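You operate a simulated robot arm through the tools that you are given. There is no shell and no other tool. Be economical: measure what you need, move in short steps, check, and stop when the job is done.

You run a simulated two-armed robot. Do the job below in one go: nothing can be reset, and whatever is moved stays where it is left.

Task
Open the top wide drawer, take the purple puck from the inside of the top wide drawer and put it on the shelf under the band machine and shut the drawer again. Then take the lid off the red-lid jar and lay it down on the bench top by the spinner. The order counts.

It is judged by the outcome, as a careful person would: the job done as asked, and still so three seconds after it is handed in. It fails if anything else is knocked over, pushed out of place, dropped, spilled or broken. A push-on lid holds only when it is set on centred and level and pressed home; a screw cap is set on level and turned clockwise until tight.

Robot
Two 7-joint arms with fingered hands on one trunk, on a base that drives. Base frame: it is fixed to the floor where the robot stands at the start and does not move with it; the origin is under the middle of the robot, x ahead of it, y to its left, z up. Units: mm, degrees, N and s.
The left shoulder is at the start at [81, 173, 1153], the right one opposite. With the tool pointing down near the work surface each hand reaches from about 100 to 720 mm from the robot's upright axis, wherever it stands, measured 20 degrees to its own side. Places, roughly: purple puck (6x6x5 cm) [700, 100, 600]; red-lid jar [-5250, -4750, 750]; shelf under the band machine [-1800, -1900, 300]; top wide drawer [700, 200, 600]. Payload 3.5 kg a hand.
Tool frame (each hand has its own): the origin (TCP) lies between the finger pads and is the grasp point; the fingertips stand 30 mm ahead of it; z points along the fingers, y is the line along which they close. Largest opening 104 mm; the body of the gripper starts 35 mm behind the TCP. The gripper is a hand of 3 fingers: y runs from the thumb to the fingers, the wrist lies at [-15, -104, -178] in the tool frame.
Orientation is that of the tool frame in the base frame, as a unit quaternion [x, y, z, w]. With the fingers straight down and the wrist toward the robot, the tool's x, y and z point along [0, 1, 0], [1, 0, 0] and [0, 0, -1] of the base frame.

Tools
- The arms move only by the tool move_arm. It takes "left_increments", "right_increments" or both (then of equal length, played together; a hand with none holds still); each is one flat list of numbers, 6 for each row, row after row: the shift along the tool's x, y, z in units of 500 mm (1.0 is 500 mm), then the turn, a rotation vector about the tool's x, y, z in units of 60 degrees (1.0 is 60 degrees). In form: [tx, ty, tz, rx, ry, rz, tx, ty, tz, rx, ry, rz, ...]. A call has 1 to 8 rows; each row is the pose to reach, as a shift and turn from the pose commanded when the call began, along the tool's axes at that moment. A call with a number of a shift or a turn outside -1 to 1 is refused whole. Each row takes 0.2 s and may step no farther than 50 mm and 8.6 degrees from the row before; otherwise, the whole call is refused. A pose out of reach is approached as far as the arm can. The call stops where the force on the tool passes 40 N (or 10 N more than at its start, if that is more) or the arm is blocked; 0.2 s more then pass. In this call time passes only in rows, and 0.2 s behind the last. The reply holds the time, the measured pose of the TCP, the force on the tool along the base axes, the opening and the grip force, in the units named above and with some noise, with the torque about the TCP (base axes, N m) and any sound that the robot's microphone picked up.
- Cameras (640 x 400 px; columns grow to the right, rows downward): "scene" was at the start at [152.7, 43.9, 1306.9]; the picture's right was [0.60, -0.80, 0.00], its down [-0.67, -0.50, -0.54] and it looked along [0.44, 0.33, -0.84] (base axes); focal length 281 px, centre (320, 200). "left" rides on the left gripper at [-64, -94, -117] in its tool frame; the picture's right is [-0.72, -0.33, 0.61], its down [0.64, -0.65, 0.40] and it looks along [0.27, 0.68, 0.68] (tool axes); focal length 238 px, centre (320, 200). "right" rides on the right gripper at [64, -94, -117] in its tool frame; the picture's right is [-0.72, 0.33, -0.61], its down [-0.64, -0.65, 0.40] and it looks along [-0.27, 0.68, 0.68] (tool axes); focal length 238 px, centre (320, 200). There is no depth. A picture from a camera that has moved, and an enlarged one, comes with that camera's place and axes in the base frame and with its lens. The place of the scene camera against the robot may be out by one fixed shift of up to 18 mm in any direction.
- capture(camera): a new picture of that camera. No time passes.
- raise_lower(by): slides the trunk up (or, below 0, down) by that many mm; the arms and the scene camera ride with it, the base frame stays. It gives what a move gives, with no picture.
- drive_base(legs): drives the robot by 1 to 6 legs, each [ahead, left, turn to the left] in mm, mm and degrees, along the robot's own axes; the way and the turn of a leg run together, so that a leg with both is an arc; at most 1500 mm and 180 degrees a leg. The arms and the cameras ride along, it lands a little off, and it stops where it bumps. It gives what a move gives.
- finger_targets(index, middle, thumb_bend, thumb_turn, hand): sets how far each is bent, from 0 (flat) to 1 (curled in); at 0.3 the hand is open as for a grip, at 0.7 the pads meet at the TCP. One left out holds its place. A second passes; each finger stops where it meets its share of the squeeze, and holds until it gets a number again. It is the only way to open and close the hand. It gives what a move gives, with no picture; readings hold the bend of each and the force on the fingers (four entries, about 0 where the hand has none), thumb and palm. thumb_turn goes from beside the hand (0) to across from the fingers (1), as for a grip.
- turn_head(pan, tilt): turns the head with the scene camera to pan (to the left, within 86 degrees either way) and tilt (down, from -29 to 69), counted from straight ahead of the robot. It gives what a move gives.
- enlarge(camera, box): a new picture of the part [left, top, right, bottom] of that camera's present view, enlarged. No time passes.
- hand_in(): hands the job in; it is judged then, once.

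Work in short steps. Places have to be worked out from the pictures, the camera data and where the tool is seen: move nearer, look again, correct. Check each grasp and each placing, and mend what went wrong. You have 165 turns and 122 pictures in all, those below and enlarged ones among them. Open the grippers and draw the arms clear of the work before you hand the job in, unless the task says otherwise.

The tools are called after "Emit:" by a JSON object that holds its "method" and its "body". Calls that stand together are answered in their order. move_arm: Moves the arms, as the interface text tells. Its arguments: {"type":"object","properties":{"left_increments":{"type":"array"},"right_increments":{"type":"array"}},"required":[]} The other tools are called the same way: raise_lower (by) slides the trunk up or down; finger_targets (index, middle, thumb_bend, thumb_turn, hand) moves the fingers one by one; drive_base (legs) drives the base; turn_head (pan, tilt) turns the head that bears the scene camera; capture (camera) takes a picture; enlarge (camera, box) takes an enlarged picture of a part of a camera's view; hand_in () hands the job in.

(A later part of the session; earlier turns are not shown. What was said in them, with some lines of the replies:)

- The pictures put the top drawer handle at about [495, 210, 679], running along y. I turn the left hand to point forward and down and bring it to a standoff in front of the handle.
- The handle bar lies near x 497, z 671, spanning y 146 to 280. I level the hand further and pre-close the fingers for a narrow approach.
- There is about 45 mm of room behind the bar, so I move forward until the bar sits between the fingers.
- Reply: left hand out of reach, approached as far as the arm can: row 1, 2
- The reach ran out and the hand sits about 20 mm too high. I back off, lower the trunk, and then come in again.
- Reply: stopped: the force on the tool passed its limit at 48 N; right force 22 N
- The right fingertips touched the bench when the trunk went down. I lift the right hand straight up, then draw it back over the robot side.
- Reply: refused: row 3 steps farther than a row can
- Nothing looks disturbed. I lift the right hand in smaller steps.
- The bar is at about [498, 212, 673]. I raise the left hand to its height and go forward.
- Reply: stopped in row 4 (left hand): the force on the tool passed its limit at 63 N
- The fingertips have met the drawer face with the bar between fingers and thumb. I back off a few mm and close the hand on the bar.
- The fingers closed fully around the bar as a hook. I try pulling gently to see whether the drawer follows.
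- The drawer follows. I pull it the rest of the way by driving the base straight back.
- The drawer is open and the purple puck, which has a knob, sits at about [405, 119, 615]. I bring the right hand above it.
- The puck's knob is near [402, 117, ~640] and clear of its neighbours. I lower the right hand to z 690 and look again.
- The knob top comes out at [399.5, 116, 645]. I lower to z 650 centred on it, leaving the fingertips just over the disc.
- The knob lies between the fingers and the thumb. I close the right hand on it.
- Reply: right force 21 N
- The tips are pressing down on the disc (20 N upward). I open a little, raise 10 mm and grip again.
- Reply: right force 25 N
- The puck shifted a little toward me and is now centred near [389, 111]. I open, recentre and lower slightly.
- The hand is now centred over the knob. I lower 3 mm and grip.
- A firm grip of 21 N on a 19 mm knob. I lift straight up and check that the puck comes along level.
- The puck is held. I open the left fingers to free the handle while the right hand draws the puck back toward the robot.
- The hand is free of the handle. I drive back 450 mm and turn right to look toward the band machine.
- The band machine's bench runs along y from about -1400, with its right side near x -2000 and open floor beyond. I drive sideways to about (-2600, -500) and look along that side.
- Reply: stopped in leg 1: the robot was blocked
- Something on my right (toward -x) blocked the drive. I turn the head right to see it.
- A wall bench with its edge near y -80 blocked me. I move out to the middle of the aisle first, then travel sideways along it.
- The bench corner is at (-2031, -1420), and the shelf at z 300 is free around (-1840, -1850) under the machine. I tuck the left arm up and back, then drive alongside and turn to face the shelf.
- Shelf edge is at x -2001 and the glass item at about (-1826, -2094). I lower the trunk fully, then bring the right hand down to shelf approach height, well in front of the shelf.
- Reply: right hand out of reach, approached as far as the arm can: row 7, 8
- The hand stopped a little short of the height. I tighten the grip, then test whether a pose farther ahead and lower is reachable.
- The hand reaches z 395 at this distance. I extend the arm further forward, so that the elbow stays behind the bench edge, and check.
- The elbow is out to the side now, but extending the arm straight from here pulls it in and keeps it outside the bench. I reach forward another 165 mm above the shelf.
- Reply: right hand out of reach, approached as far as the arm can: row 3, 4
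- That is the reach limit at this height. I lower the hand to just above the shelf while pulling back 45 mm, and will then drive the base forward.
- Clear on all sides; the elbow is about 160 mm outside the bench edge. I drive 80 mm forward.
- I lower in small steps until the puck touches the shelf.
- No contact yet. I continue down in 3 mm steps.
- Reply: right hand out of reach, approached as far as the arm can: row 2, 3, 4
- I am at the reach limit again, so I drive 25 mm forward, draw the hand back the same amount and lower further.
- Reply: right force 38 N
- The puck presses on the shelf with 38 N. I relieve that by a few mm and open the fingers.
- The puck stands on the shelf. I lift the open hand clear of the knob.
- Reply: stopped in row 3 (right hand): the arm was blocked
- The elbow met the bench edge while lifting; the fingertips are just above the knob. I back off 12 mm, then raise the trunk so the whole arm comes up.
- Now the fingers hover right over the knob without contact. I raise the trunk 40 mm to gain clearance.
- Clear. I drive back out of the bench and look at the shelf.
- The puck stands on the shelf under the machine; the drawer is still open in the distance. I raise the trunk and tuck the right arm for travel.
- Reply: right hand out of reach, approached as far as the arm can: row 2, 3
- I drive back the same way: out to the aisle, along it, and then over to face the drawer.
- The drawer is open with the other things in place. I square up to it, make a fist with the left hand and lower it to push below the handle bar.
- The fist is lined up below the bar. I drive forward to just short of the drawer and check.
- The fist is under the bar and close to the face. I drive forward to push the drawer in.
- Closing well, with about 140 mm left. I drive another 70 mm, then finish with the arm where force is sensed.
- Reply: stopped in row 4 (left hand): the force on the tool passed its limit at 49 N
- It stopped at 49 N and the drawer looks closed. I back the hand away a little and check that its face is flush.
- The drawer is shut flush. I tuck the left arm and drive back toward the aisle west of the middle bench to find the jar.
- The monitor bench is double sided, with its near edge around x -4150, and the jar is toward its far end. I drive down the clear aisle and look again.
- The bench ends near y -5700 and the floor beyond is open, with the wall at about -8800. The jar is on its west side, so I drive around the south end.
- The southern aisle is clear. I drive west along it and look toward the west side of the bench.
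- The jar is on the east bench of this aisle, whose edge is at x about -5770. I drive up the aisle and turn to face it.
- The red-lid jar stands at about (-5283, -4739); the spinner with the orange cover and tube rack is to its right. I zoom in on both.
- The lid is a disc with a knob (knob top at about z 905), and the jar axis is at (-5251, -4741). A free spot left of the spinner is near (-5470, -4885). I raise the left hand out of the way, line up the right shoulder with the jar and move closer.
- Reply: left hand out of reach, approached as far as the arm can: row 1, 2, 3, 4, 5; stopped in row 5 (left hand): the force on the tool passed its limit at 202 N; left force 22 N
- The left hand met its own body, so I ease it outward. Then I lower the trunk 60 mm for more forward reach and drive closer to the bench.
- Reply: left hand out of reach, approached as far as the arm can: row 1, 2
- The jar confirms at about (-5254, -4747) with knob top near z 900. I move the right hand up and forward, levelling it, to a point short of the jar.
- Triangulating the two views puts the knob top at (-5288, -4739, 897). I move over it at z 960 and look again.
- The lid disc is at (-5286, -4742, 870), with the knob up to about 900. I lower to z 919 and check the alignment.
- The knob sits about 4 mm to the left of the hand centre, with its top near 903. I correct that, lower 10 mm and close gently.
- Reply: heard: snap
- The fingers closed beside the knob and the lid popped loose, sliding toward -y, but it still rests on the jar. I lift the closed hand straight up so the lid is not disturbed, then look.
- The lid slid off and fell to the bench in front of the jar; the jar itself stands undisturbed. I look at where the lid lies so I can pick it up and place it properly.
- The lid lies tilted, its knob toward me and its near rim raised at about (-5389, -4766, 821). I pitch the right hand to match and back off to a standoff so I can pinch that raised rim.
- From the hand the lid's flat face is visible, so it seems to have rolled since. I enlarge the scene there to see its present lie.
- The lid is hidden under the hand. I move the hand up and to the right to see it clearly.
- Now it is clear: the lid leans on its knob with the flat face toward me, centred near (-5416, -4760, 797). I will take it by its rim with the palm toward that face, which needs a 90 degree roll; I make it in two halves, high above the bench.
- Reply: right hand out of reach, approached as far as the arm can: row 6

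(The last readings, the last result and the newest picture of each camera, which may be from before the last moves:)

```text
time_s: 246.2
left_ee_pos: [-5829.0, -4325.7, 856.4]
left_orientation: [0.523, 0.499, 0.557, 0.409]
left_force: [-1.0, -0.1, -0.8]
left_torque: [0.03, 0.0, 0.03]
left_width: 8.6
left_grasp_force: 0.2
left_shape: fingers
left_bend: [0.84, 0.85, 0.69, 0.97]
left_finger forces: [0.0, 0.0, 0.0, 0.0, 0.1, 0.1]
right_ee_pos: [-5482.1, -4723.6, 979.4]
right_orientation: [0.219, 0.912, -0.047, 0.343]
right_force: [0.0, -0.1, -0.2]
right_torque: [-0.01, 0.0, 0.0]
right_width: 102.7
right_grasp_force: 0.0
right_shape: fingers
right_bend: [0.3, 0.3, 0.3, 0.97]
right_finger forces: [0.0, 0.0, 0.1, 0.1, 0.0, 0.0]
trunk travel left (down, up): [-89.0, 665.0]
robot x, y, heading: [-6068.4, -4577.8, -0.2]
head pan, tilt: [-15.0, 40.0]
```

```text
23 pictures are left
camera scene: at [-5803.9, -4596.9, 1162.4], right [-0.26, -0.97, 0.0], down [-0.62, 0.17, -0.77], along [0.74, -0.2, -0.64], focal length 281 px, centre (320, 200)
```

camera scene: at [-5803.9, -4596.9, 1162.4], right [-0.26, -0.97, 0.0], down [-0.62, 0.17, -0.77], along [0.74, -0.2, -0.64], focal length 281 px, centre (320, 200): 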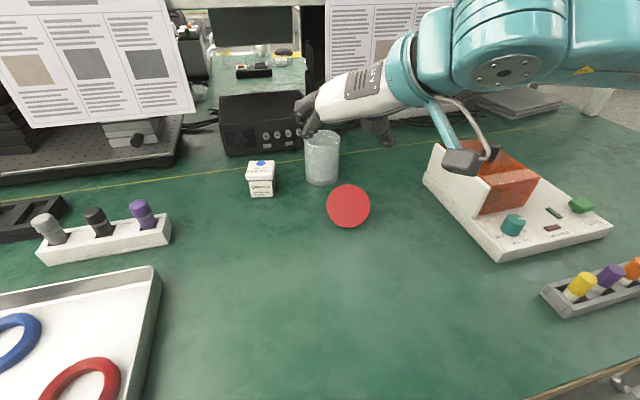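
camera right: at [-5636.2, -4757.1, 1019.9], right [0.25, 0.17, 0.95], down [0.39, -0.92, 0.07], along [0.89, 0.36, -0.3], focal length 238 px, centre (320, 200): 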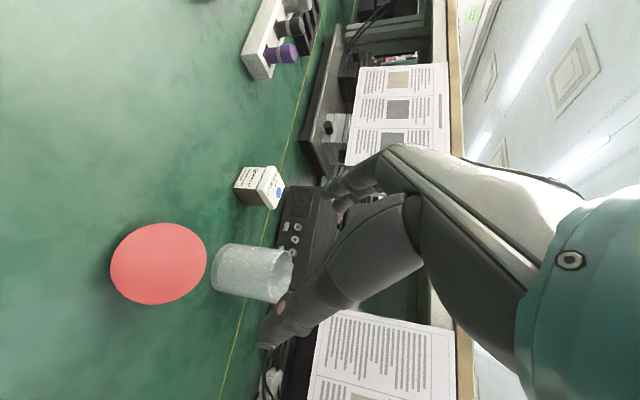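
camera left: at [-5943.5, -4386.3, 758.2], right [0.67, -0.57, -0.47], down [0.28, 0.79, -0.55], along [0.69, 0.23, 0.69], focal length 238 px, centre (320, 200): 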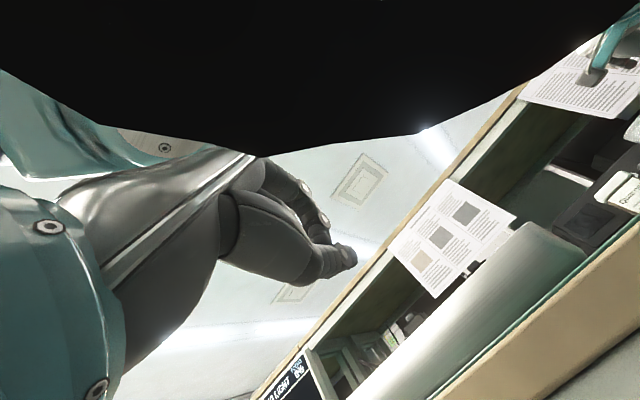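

The orientation is nearly perfect and the lid is now at rest, centred near (-5439, -4757, 798) after correcting for the scene camera offset. I descend to a standoff 60 mm from its face.

Emit:
{"method": "move_arm", "body": {"right_increments": [0.05, -0.015, 0.066, 0, 0, 0, 0.1, -0.03, 0.132, 0, 0, 0, 0.151, -0.045, 0.199, 0, 0, 0]}}

Emit:
{"method": "capture", "body": {"camera": "right"}}

Emit:
{"method": "enlarge", "body": {"camera": "scene", "box": [260, 110, 460, 260]}}

```text
time_s: 247.0
left_ee_pos: [-5828.1, -4326.9, 856.8]
left_orientation: [0.524, 0.499, 0.557, 0.408]
left_force: [-1.2, 0.1, 1.0]
left_torque: [-0.02, -0.01, 0.02]
left_width: 8.9
left_grasp_force: 0.2
left_shape: fingers
left_bend: [0.84, 0.85, 0.69, 0.97]
left_finger forces: [0.0, 0.1, 0.1, 0.0, 0.0, 0.0]
right_ee_pos: [-5481.5, -4739.4, 854.8]
right_orientation: [0.219, 0.912, -0.048, 0.343]
right_force: [0.5, -0.6, -0.3]
right_torque: [-0.03, -0.03, -0.04]
right_width: 102.6
right_grasp_force: 0.0
right_shape: fingers
right_bend: [0.3, 0.3, 0.3, 0.97]
right_finger forces: [0.0, 0.0, 0.0, 0.0, 0.1, 0.0]
trunk travel left (down, up): [-89.0, 665.0]
robot x, y, heading: [-6068.2, -4579.8, 0.2]
head pan, tilt: [-15.0, 40.0]
```

```text
22 pictures are left
camera right: at [-5635.5, -4773.1, 895.0], right [0.25, 0.17, 0.95], down [0.39, -0.92, 0.06], along [0.89, 0.36, -0.3], focal length 238 px, centre (320, 200)
```

right: 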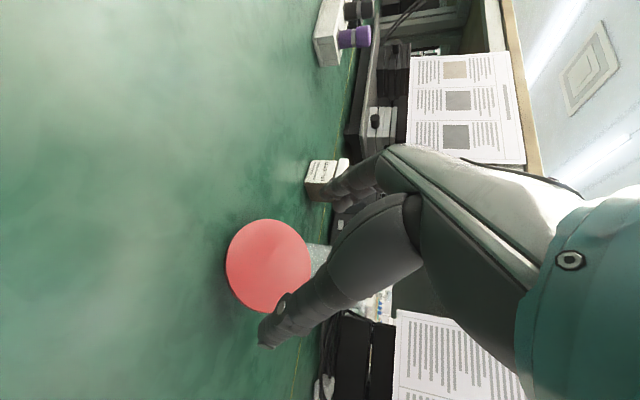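

```text
2.67 times, centred on (360, 185) of scene
camera zoom: at [-5803.8, -4597.0, 1162.4], right [-0.26, -0.97, 0.0], down [-0.62, 0.17, -0.77], along [0.74, -0.2, -0.64], focal length 749 px, centre (213, 240)
```

zoom: 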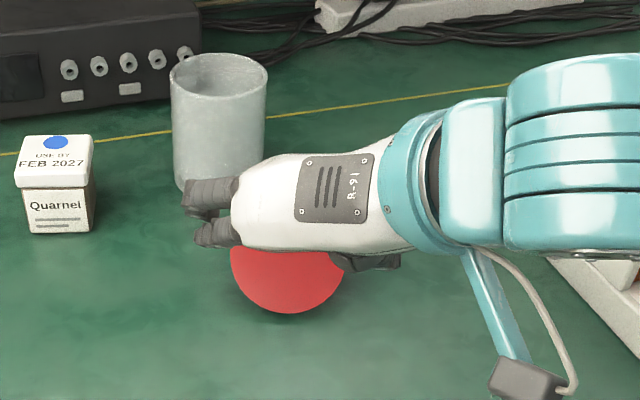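

The lid is centred within 2 mm, 86 mm ahead along the tool. I advance 64 mm so the fingertips just pass the rim.

Emit:
{"method": "move_arm", "body": {"right_increments": [0.001, 0.001, 0.045, 0, 0, 0, 0.002, 0.001, 0.09, 0, 0, 0, 0.003, 0.002, 0.128, 0, 0, 0]}}

Emit:
{"method": "capture", "body": {"camera": "right"}}

Emit:
{"method": "enlarge", "body": {"camera": "scene", "box": [290, 140, 430, 250]}}

```text
time_s: 247.8
left_ee_pos: [-5828.5, -4326.5, 855.5]
left_orientation: [0.524, 0.498, 0.556, 0.409]
left_force: [-0.8, 0.7, -0.6]
left_torque: [0.03, -0.01, 0.03]
left_width: 8.8
left_grasp_force: 0.0
left_shape: fingers
left_bend: [0.84, 0.85, 0.69, 0.97]
left_finger forces: [0.1, 0.1, 0.0, 0.1, 0.0, 0.0]
right_ee_pos: [-5445.1, -4754.1, 802.9]
right_orientation: [0.22, 0.912, -0.047, 0.343]
right_force: [0.5, -0.4, 0.9]
right_torque: [0.0, -0.01, 0.03]
right_width: 102.8
right_grasp_force: 0.1
right_shape: fingers
right_bend: [0.3, 0.3, 0.3, 0.97]
right_finger forces: [0.0, 0.0, 0.1, 0.0, 0.1, 0.1]
trunk travel left (down, up): [-89.0, 665.0]
robot x, y, heading: [-6068.3, -4580.9, 0.2]
head pan, tilt: [-15.0, 40.0]
```

```text
20 pictures are left
camera right: at [-5599.3, -4787.2, 843.9], right [0.25, 0.17, 0.95], down [0.39, -0.92, 0.07], along [0.89, 0.36, -0.3], focal length 238 px, centre (320, 200)
```

right: 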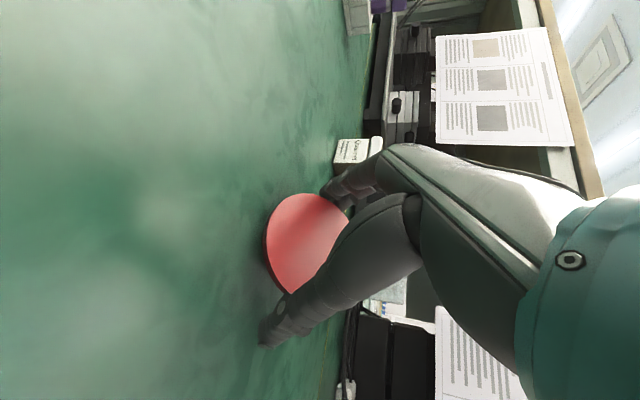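

```text
3.64 times, centred on (360, 195) of scene
camera zoom: at [-5803.8, -4596.9, 1162.4], right [-0.26, -0.97, 0.0], down [-0.62, 0.17, -0.77], along [0.74, -0.2, -0.64], focal length 1022 px, centre (174, 218)
```

zoom: 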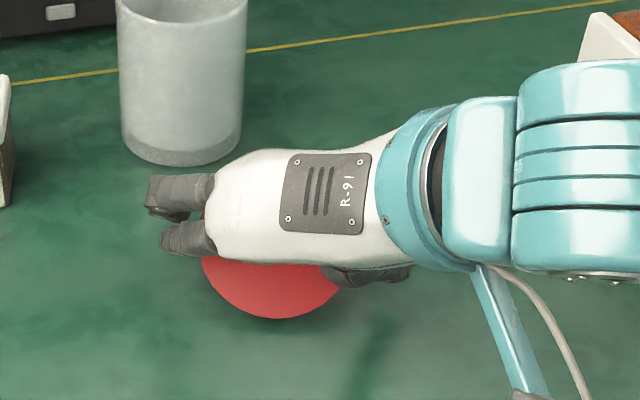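

The rim is between the fingers and the thumb. I close on it.

Emit:
{"method": "finger_targets", "body": {"hand": "right", "index": 0.5, "middle": 0.5, "thumb_bend": 0.5}}

Emit:
{"method": "capture", "body": {"camera": "right"}}

```text
time_s: 248.8
left_ee_pos: [-5829.5, -4325.9, 856.7]
left_orientation: [0.524, 0.498, 0.557, 0.408]
left_force: [-0.8, -1.3, -0.1]
left_torque: [-0.01, 0.01, 0.03]
left_width: 8.6
left_grasp_force: 0.0
left_shape: fingers
left_bend: [0.84, 0.85, 0.69, 0.97]
left_finger forces: [0.0, 0.0, 0.0, 0.0, 0.0, 0.0]
right_ee_pos: [-5445.4, -4754.3, 804.4]
right_orientation: [0.219, 0.912, -0.047, 0.343]
right_force: [0.0, 0.6, 1.1]
right_torque: [-0.02, -0.05, 0.02]
right_width: 77.6
right_grasp_force: 12.3
right_shape: fingers
right_bend: [0.43, 0.44, 0.4, 0.97]
right_finger forces: [6.0, 5.2, 0.0, 0.0, 11.4, 0.0]
trunk travel left (down, up): [-89.0, 665.0]
robot x, y, heading: [-6064.9, -4578.9, 0.2]
head pan, tilt: [-15.0, 40.0]
```

```text
18 pictures are left
camera right: at [-5599.5, -4787.0, 844.4], right [0.25, 0.17, 0.95], down [0.39, -0.92, 0.07], along [0.89, 0.36, -0.3], focal length 238 px, centre (320, 200)
```

right: 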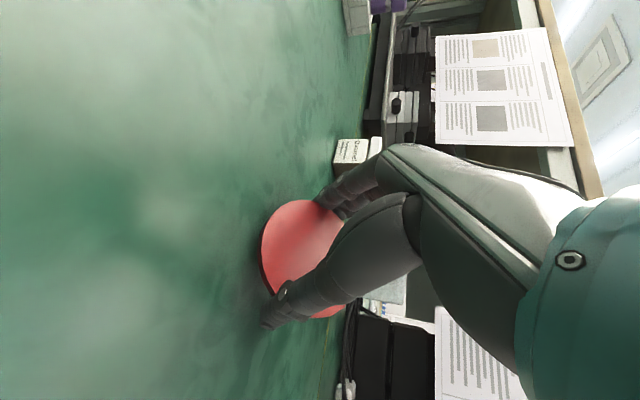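

Balanced grip of 12 N on an 78 mm chord. I lift 50 mm and check.

Emit:
{"method": "move_arm", "body": {"right_increments": [-0.013, 0.001, -0.015, 0, 0, 0, -0.039, 0.004, -0.0455, 0, 0, 0, -0.065, 0.0064, -0.076, 0, 0, 0]}}

Emit:
{"method": "capture", "body": {"camera": "right"}}

Emit:
{"method": "capture", "body": {"camera": "scene"}}

```text
time_s: 249.6
left_ee_pos: [-5829.0, -4326.4, 854.6]
left_orientation: [0.525, 0.498, 0.556, 0.409]
left_force: [0.0, -0.2, -0.4]
left_torque: [0.01, -0.01, 0.02]
left_width: 8.5
left_grasp_force: 0.1
left_shape: fingers
left_bend: [0.84, 0.85, 0.69, 0.97]
left_finger forces: [0.0, 0.0, 0.1, 0.0, 0.0, 0.0]
right_ee_pos: [-5443.7, -4755.7, 853.7]
right_orientation: [0.22, 0.912, -0.047, 0.343]
right_force: [-0.5, -0.4, 0.4]
right_torque: [0.01, -0.01, -0.04]
right_width: 77.7
right_grasp_force: 11.6
right_shape: fingers
right_bend: [0.43, 0.45, 0.4, 0.96]
right_finger forces: [5.9, 5.2, 0.0, 0.0, 11.9, 0.1]
trunk travel left (down, up): [-89.0, 665.0]
robot x, y, heading: [-6065.4, -4578.7, 0.3]
head pan, tilt: [-15.0, 40.0]
```

```text
17 pictures are left
camera right: at [-5598.8, -4787.6, 893.9], right [0.25, 0.17, 0.95], down [0.39, -0.92, 0.06], along [0.89, 0.35, -0.3], focal length 238 px, centre (320, 200)
```

right: 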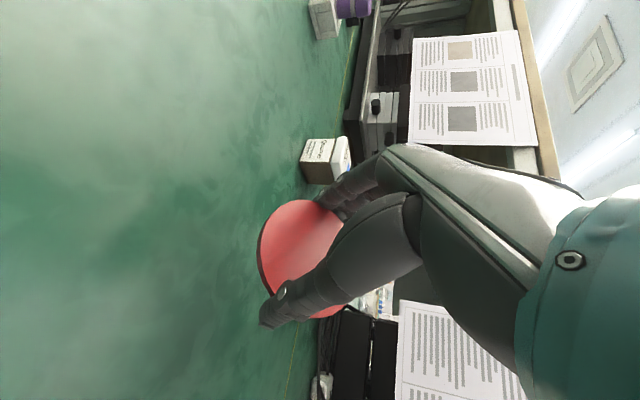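

```text
16 pictures are left
camera scene: at [-5804.0, -4596.8, 1162.4], right [-0.26, -0.97, 0.0], down [-0.62, 0.17, -0.77], along [0.74, -0.2, -0.64], focal length 281 px, centre (320, 200)
```

scene: 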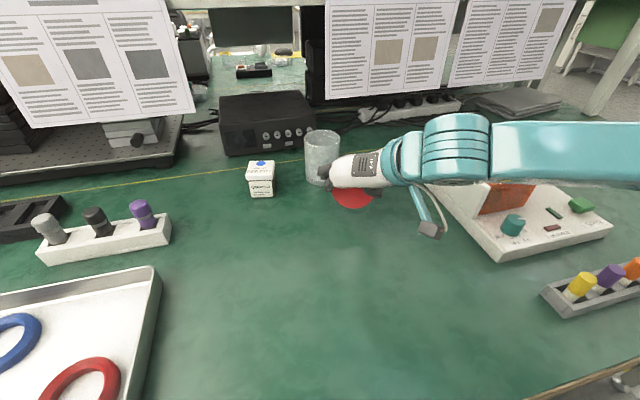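

The lid is held. The spinner's left edge is at y about -4972, so I carry the lid 114 mm toward it at this height.

Emit:
{"method": "move_arm", "body": {"right_increments": [-0.021, -0.051, 0.0135, 0, 0, 0, -0.042, -0.1025, 0.027, 0, 0, 0, -0.063, -0.154, 0.0405, 0, 0, 0, -0.0837, -0.205, 0.054, 0, 0, 0]}}

Emit:
{"method": "capture", "body": {"camera": "scene"}}

Emit:
{"method": "capture", "body": {"camera": "right"}}

```text
time_s: 250.6
left_ee_pos: [-5828.8, -4326.2, 856.6]
left_orientation: [0.524, 0.498, 0.556, 0.409]
left_force: [0.0, 0.8, 0.0]
left_torque: [0.0, 0.0, -0.03]
left_width: 8.8
left_grasp_force: 0.1
left_shape: fingers
left_bend: [0.84, 0.85, 0.69, 0.97]
left_finger forces: [0.1, 0.0, 0.0, 0.1, 0.2, 0.0]
right_ee_pos: [-5444.1, -4856.7, 846.5]
right_orientation: [0.222, 0.911, -0.047, 0.345]
right_force: [-0.1, 0.0, -0.8]
right_torque: [0.0, 0.0, -0.01]
right_width: 77.6
right_grasp_force: 11.5
right_shape: fingers
right_bend: [0.43, 0.45, 0.4, 0.96]
right_finger forces: [5.9, 5.2, 0.1, 0.0, 11.6, 0.1]
right hand out of reach, approached as far as the arm can: row 4
trunk travel left (down, up): [-89.0, 665.0]
robot x, y, heading: [-6066.4, -4576.3, 0.1]
head pan, tilt: [-15.0, 40.0]
```

```text
15 pictures are left
camera scene: at [-5803.5, -4597.1, 1162.3], right [-0.26, -0.97, 0.0], down [-0.62, 0.17, -0.77], along [0.74, -0.2, -0.64], focal length 281 px, centre (320, 200)
```

scene: 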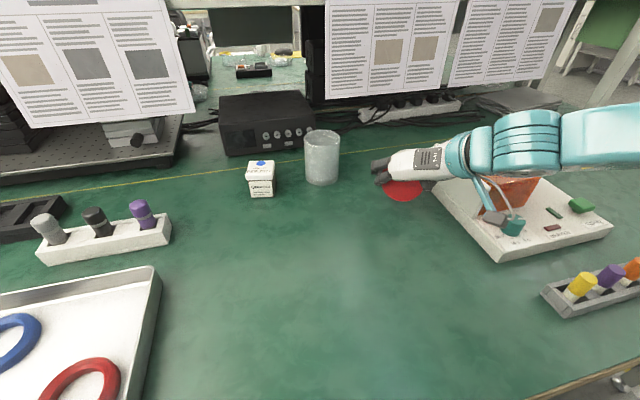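

```text
14 pictures are left
camera right: at [-5596.9, -4888.0, 886.3], right [0.25, 0.17, 0.95], down [0.39, -0.92, 0.07], along [0.89, 0.35, -0.29], focal length 238 px, centre (320, 200)
```

right: 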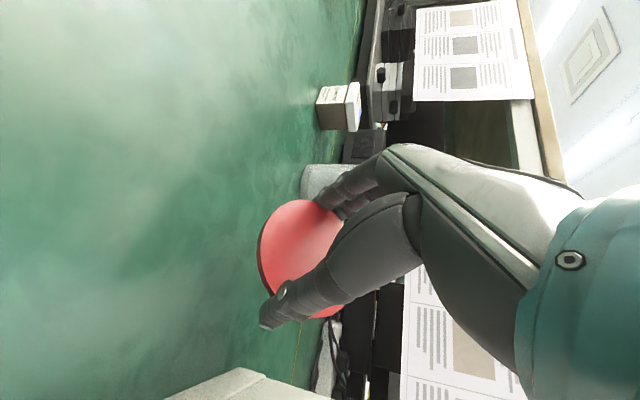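

The arm limit is here, with the lid about 67 mm from the spinner. I shift the base 28 mm right to come closer, then lower the lid in small steps.

Emit:
{"method": "drive_base", "body": {"legs": [[0, -28, 0]]}}

Emit:
{"method": "move_arm", "body": {"right_increments": [0.0258, -0.0026, 0.0304, 0, 0, 0, 0.0413, -0.004, 0.0486, 0, 0, 0, 0.0465, -0.0045, 0.0546, 0, 0, 0]}}

Emit:
{"method": "capture", "body": {"camera": "right"}}

Emit:
{"method": "enlarge", "body": {"camera": "scene", "box": [340, 120, 580, 280]}}

```text
time_s: 251.4
left_ee_pos: [-5828.6, -4355.1, 856.2]
left_orientation: [0.523, 0.499, 0.557, 0.409]
left_force: [0.3, -0.5, -0.8]
left_torque: [-0.02, 0.02, 0.02]
left_width: 8.7
left_grasp_force: 0.0
left_shape: fingers
left_bend: [0.84, 0.85, 0.69, 0.97]
left_finger forces: [0.0, 0.0, 0.0, 0.0, 0.0, 0.0]
right_ee_pos: [-5442.5, -4884.0, 846.4]
right_orientation: [0.221, 0.911, -0.048, 0.344]
right_force: [-0.4, -0.1, -0.6]
right_torque: [0.02, -0.02, 0.01]
right_width: 77.4
right_grasp_force: 11.7
right_shape: fingers
right_bend: [0.43, 0.45, 0.4, 0.96]
right_finger forces: [6.0, 5.3, 0.0, 0.0, 11.7, 0.0]
trunk travel left (down, up): [-89.0, 665.0]
robot x, y, heading: [-6071.1, -4605.3, 0.0]
head pan, tilt: [-15.0, 40.0]
```

```text
time_s: 252.2
left_ee_pos: [-5828.3, -4355.4, 856.2]
left_orientation: [0.524, 0.498, 0.557, 0.408]
left_force: [0.2, -0.5, 0.8]
left_torque: [0.03, 0.02, 0.01]
left_width: 8.6
left_grasp_force: 0.1
left_shape: fingers
left_bend: [0.84, 0.85, 0.69, 0.97]
left_finger forces: [0.0, 0.0, 0.1, 0.0, 0.0, 0.1]
right_ee_pos: [-5442.7, -4882.7, 811.2]
right_orientation: [0.221, 0.911, -0.046, 0.345]
right_force: [0.6, -0.6, -0.1]
right_torque: [0.01, -0.02, 0.02]
right_width: 77.5
right_grasp_force: 11.7
right_shape: fingers
right_bend: [0.43, 0.45, 0.4, 0.96]
right_finger forces: [5.8, 5.0, 0.0, 0.1, 11.6, 0.0]
trunk travel left (down, up): [-89.0, 665.0]
robot x, y, heading: [-6069.7, -4605.4, 0.0]
head pan, tilt: [-15.0, 40.0]
```

```text
13 pictures are left
camera right: at [-5597.3, -4915.6, 850.6], right [0.25, 0.17, 0.95], down [0.39, -0.92, 0.07], along [0.89, 0.35, -0.29], focal length 238 px, centre (320, 200)
```

right: 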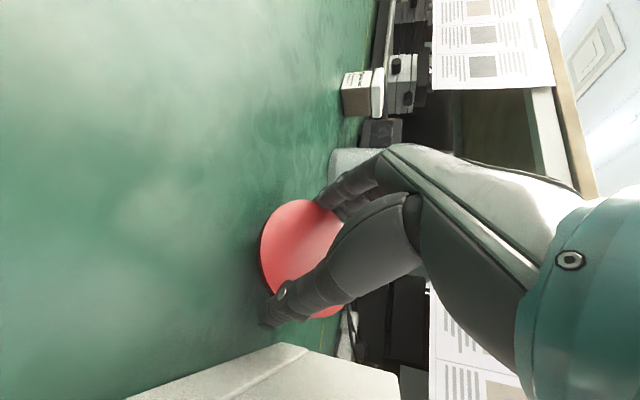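

```text
2.50 times, centred on (460, 200) of scene
camera zoom: at [-5803.8, -4625.2, 1162.4], right [-0.26, -0.97, 0.0], down [-0.62, 0.17, -0.77], along [0.74, -0.2, -0.64], focal length 702 px, centre (-30, 200)
```

zoom: 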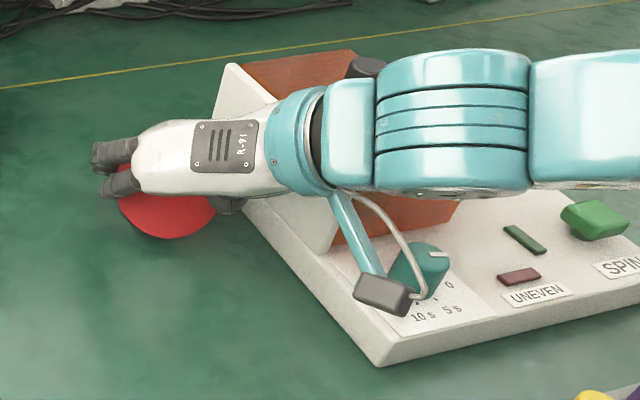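

No contact yet, and the wrist is clear of the spinner. I lower the last few mm gently.

Emit:
{"method": "move_arm", "body": {"right_increments": [0.0039, 0, 0.0046, 0, 0, 0, 0.0065, 0, 0.0076, 0, 0, 0, 0.0091, 0, 0.0106, 0, 0, 0]}}

```text
time_s: 253.0
left_ee_pos: [-5828.8, -4355.4, 855.4]
left_orientation: [0.524, 0.498, 0.557, 0.409]
left_force: [0.0, 0.2, -0.3]
left_torque: [0.01, -0.04, -0.01]
left_width: 8.7
left_grasp_force: 0.0
left_shape: fingers
left_bend: [0.84, 0.85, 0.69, 0.97]
left_finger forces: [0.0, 0.0, 0.0, 0.0, 0.0, 0.0]
right_ee_pos: [-5442.8, -4882.2, 805.1]
right_orientation: [0.221, 0.911, -0.048, 0.345]
right_force: [-0.8, -0.3, 0.7]
right_torque: [0.01, 0.0, 0.02]
right_width: 77.5
right_grasp_force: 11.8
right_shape: fingers
right_bend: [0.43, 0.45, 0.4, 0.96]
right_finger forces: [5.8, 5.0, 0.1, 0.0, 11.8, 0.0]
trunk travel left (down, up): [-89.0, 665.0]
robot x, y, heading: [-6060.5, -4605.8, 0.0]
head pan, tilt: [-15.0, 40.0]
```

It was released from the bench at about z 804, so I lower 3 mm more and look for a contact force.

Emit:
{"method": "move_arm", "body": {"right_increments": [0.0026, 0, 0.003, 0, 0, 0, 0.0045, 0, 0.0052, 0, 0, 0]}}

Emit:
{"method": "capture", "body": {"camera": "right"}}

```text
time_s: 253.6
left_ee_pos: [-5830.5, -4353.9, 857.1]
left_orientation: [0.523, 0.499, 0.557, 0.409]
left_force: [-1.3, 0.8, 0.3]
left_torque: [0.0, -0.03, 0.0]
left_width: 8.5
left_grasp_force: 0.1
left_shape: fingers
left_bend: [0.84, 0.85, 0.69, 0.97]
left_finger forces: [0.0, 0.0, 0.0, 0.0, 0.0, 0.0]
right_ee_pos: [-5441.8, -4881.2, 802.2]
right_orientation: [0.222, 0.91, -0.047, 0.346]
right_force: [-1.3, 0.4, 9.5]
right_torque: [-0.09, -0.05, -0.07]
right_width: 77.4
right_grasp_force: 10.8
right_shape: fingers
right_bend: [0.43, 0.45, 0.4, 0.98]
right_finger forces: [5.1, 4.5, 0.0, 0.0, 12.2, 0.1]
trunk travel left (down, up): [-89.0, 665.0]
robot x, y, heading: [-6069.4, -4604.9, 0.1]
head pan, tilt: [-15.0, 40.0]
```

```text
11 pictures are left
camera right: at [-5597.1, -4914.3, 841.5], right [0.24, 0.17, 0.95], down [0.39, -0.92, 0.07], along [0.89, 0.35, -0.29], focal length 238 px, centre (320, 200)
```

right: 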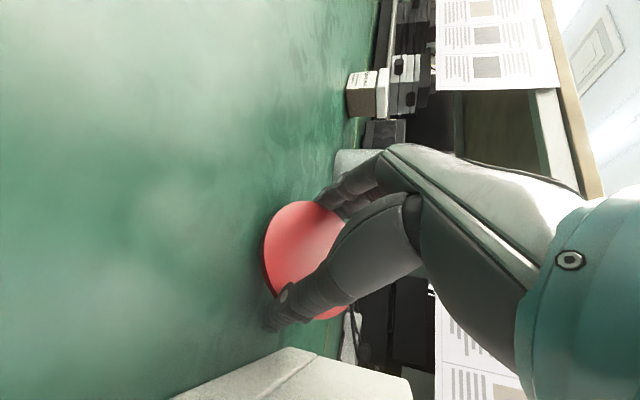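

The lid touches the bench (9.5 N). I open the fingers evenly to release it.

Emit:
{"method": "finger_targets", "body": {"hand": "right", "index": 0.3, "middle": 0.3, "thumb_bend": 0.3}}

Emit:
{"method": "capture", "body": {"camera": "right"}}

```text
time_s: 254.6
left_ee_pos: [-5828.8, -4354.5, 855.3]
left_orientation: [0.524, 0.498, 0.557, 0.408]
left_force: [0.2, 0.1, 0.6]
left_torque: [0.01, -0.03, -0.04]
left_width: 8.6
left_grasp_force: 0.1
left_shape: fingers
left_bend: [0.84, 0.85, 0.69, 0.97]
left_finger forces: [0.1, 0.0, 0.1, 0.1, 0.0, 0.0]
right_ee_pos: [-5441.7, -4883.1, 800.6]
right_orientation: [0.221, 0.911, -0.048, 0.345]
right_force: [-0.5, -1.4, -0.6]
right_torque: [0.01, -0.02, -0.01]
right_width: 102.8
right_grasp_force: 0.0
right_shape: fingers
right_bend: [0.3, 0.3, 0.3, 0.98]
right_finger forces: [0.0, 0.0, 0.1, 0.0, 0.0, 0.0]
trunk travel left (down, up): [-89.0, 665.0]
robot x, y, heading: [-6069.3, -4605.4, -0.0]
head pan, tilt: [-15.0, 40.0]
```

```text
10 pictures are left
camera right: at [-5596.7, -4914.6, 840.1], right [0.25, 0.17, 0.95], down [0.39, -0.92, 0.07], along [0.89, 0.35, -0.29], focal length 238 px, centre (320, 200)
```

right: 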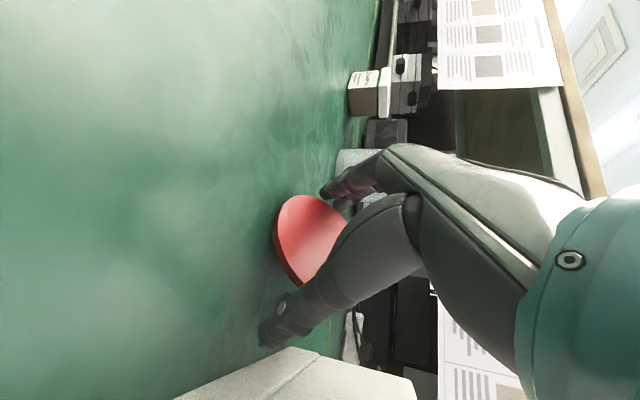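

The lid rests on the bench. I withdraw the hand straight back along its axis.

Emit:
{"method": "move_arm", "body": {"right_increments": [0, 0, -0.03, 0, 0, 0, 0, 0, -0.08, 0, 0, 0, 0, 0, -0.15, 0, 0, 0, 0, 0, -0.22, 0, 0, 0]}}

Emit:
{"method": "capture", "body": {"camera": "scene"}}

```text
time_s: 255.6
left_ee_pos: [-5829.3, -4354.3, 856.3]
left_orientation: [0.524, 0.498, 0.557, 0.408]
left_force: [0.1, 0.4, -0.1]
left_torque: [-0.01, -0.02, 0.01]
left_width: 8.6
left_grasp_force: 0.2
left_shape: fingers
left_bend: [0.84, 0.85, 0.69, 0.97]
left_finger forces: [0.0, 0.0, 0.1, 0.1, 0.0, 0.1]
right_ee_pos: [-5509.5, -4856.1, 882.7]
right_orientation: [0.222, 0.911, -0.047, 0.344]
right_force: [-0.7, 0.4, -1.1]
right_torque: [-0.01, -0.01, 0.01]
right_width: 103.2
right_grasp_force: 0.0
right_shape: fingers
right_bend: [0.3, 0.3, 0.3, 0.98]
right_finger forces: [0.1, 0.1, 0.1, 0.1, 0.1, 0.1]
trunk travel left (down, up): [-89.0, 665.0]
robot x, y, heading: [-6067.3, -4607.2, 0.0]
head pan, tilt: [-15.0, 40.0]
```

```text
9 pictures are left
camera scene: at [-5804.0, -4625.1, 1162.5], right [-0.26, -0.97, 0.0], down [-0.62, 0.16, -0.77], along [0.74, -0.2, -0.64], focal length 281 px, centre (320, 200)
```

scene: 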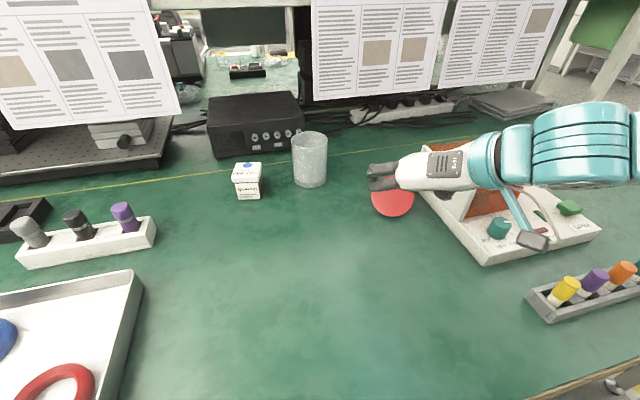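

Clear of the lid. I raise the hand well above everything and then drive the base back to free the arms from the bench.

Emit:
{"method": "move_arm", "body": {"right_increments": [-0.0517, 0.005, -0.0607, 0, 0, 0, -0.1033, 0.01, -0.1213, 0, 0, 0, -0.155, 0.0154, -0.182, 0, 0, 0]}}

Emit:
{"method": "capture", "body": {"camera": "scene"}}

Emit:
{"method": "drive_base", "body": {"legs": [[-330, 0, 0]]}}

Emit:
{"method": "capture", "body": {"camera": "scene"}}

```text
time_s: 256.4
left_ee_pos: [-5828.5, -4353.1, 856.2]
left_orientation: [0.524, 0.499, 0.557, 0.409]
left_force: [0.1, 1.1, 0.5]
left_torque: [-0.01, -0.01, 0.0]
left_width: 8.6
left_grasp_force: 0.1
left_shape: fingers
left_bend: [0.84, 0.85, 0.69, 0.97]
left_finger forces: [0.0, 0.0, 0.0, 0.0, 0.1, 0.1]
right_ee_pos: [-5457.1, -4836.6, 926.8]
right_orientation: [0.223, 0.91, -0.049, 0.346]
right_force: [0.1, -0.3, 0.1]
right_torque: [-0.04, 0.0, 0.0]
right_width: 102.9
right_grasp_force: 0.2
right_shape: fingers
right_bend: [0.3, 0.3, 0.3, 0.98]
right_finger forces: [0.1, 0.0, 0.1, 0.0, 0.1, 0.0]
right hand out of reach, approached as far as the arm can: row 1, 2, 3
trunk travel left (down, up): [-89.0, 665.0]
robot x, y, heading: [-6068.9, -4601.9, 0.2]
head pan, tilt: [-15.0, 40.0]
```

```text
8 pictures are left
camera scene: at [-5803.6, -4624.4, 1162.3], right [-0.26, -0.97, 0.0], down [-0.62, 0.16, -0.77], along [0.74, -0.2, -0.64], focal length 281 px, centre (320, 200)
```

scene: 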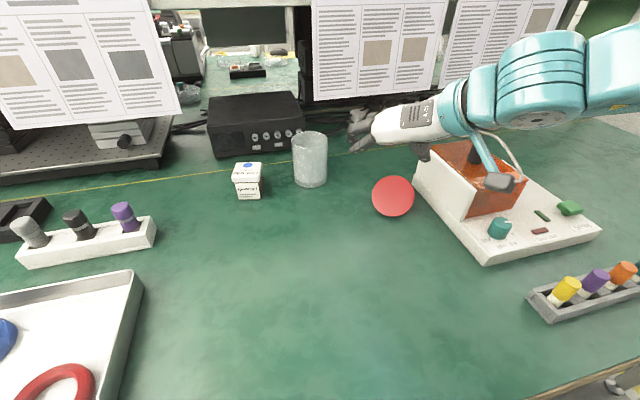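

```text
time_s: 258.6
left_ee_pos: [-6157.8, -4354.4, 856.0]
left_orientation: [0.525, 0.498, 0.556, 0.41]
left_force: [0.4, 0.6, -0.2]
left_torque: [-0.03, 0.01, -0.04]
left_width: 8.5
left_grasp_force: 0.1
left_shape: fingers
left_bend: [0.84, 0.85, 0.69, 0.97]
left_finger forces: [0.1, 0.0, 0.0, 0.0, 0.2, 0.0]
right_ee_pos: [-5786.5, -4839.8, 926.8]
right_orientation: [0.224, 0.91, -0.048, 0.347]
right_force: [0.5, -0.8, 0.2]
right_torque: [-0.01, -0.01, 0.03]
right_width: 102.6
right_grasp_force: 0.0
right_shape: fingers
right_bend: [0.3, 0.3, 0.3, 0.98]
right_finger forces: [0.1, 0.0, 0.1, 0.1, 0.0, 0.1]
trunk travel left (down, up): [-89.0, 665.0]
robot x, y, heading: [-6394.0, -4610.2, 0.2]
head pan, tilt: [-15.0, 40.0]
```

```text
7 pictures are left
camera scene: at [-6132.8, -4626.0, 1162.5], right [-0.26, -0.97, 0.0], down [-0.62, 0.17, -0.77], along [0.74, -0.2, -0.64], focal length 281 px, centre (320, 200)
```

scene: 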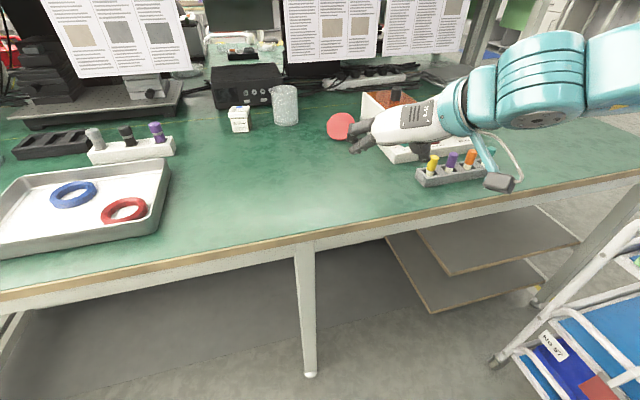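

The lid rests beside the spinner, with the jar, rack and everything else in place. I open the left hand too, then do a final check.

Emit:
{"method": "finger_targets", "body": {"hand": "left", "index": 0.3, "middle": 0.3, "thumb_bend": 0.3}}

Emit:
{"method": "enlarge", "body": {"camera": "scene", "box": [230, 70, 470, 200]}}

```text
time_s: 259.6
left_ee_pos: [-6157.3, -4354.9, 855.3]
left_orientation: [0.524, 0.498, 0.557, 0.409]
left_force: [0.2, 0.3, -0.1]
left_torque: [0.01, -0.01, 0.0]
left_width: 102.6
left_grasp_force: 0.1
left_shape: fingers
left_bend: [0.3, 0.3, 0.3, 0.97]
left_finger forces: [0.1, 0.0, 0.0, 0.0, 0.0, 0.1]
right_ee_pos: [-5786.6, -4839.2, 927.3]
right_orientation: [0.224, 0.91, -0.047, 0.345]
right_force: [0.5, 0.6, 0.5]
right_torque: [-0.04, 0.04, 0.01]
right_width: 103.0
right_grasp_force: 0.0
right_shape: fingers
right_bend: [0.3, 0.3, 0.3, 0.98]
right_finger forces: [0.1, 0.0, 0.0, 0.0, 0.0, 0.0]
trunk travel left (down, up): [-89.0, 665.0]
robot x, y, heading: [-6399.6, -4608.1, 0.2]
head pan, tilt: [-15.0, 40.0]
```

```text
2.67 times, centred on (350, 135) of scene
camera zoom: at [-6132.5, -4626.1, 1162.4], right [-0.26, -0.97, 0.0], down [-0.62, 0.17, -0.77], along [0.74, -0.2, -0.64], focal length 749 px, centre (240, 373)
```

zoom: 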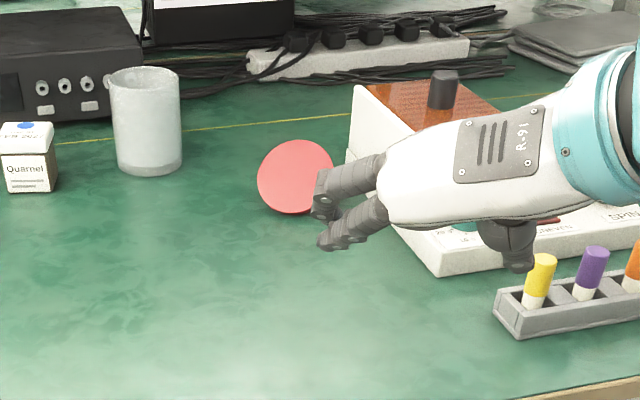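

The lid lies still by the spinner, both hands are open and the arms are clear of the work. I hand the job in.

Emit:
{"method": "hand_in", "body": {}}

```text
The job is handed in.
```

I handed the job in with every step finished in order, but the jar lid was dropped once on the way.

- **Puck and drawer:** The purple puck stands on the shelf under the band machine, about 95 mm in from the front edge. I shut the drawer after placing it, and its face is flush.
- **Jar lid:** When I first closed on the knob, the lid popped loose, slid off and fell onto the bench. The jar did not move. I picked the lid up and set it down about 40 mm from the left side of the spinner. It is at rest, but it leans on its knob with the flat face up rather than lying flat.
- **Contacts along the way:**
  - The base bumped a wall bench once.
  - The right hand pressed on a bench once.
  - The right elbow met the band-machine bench.
  - In the pictures nothing had moved at the benches I worked at. I did not check the wall bench afterwards.
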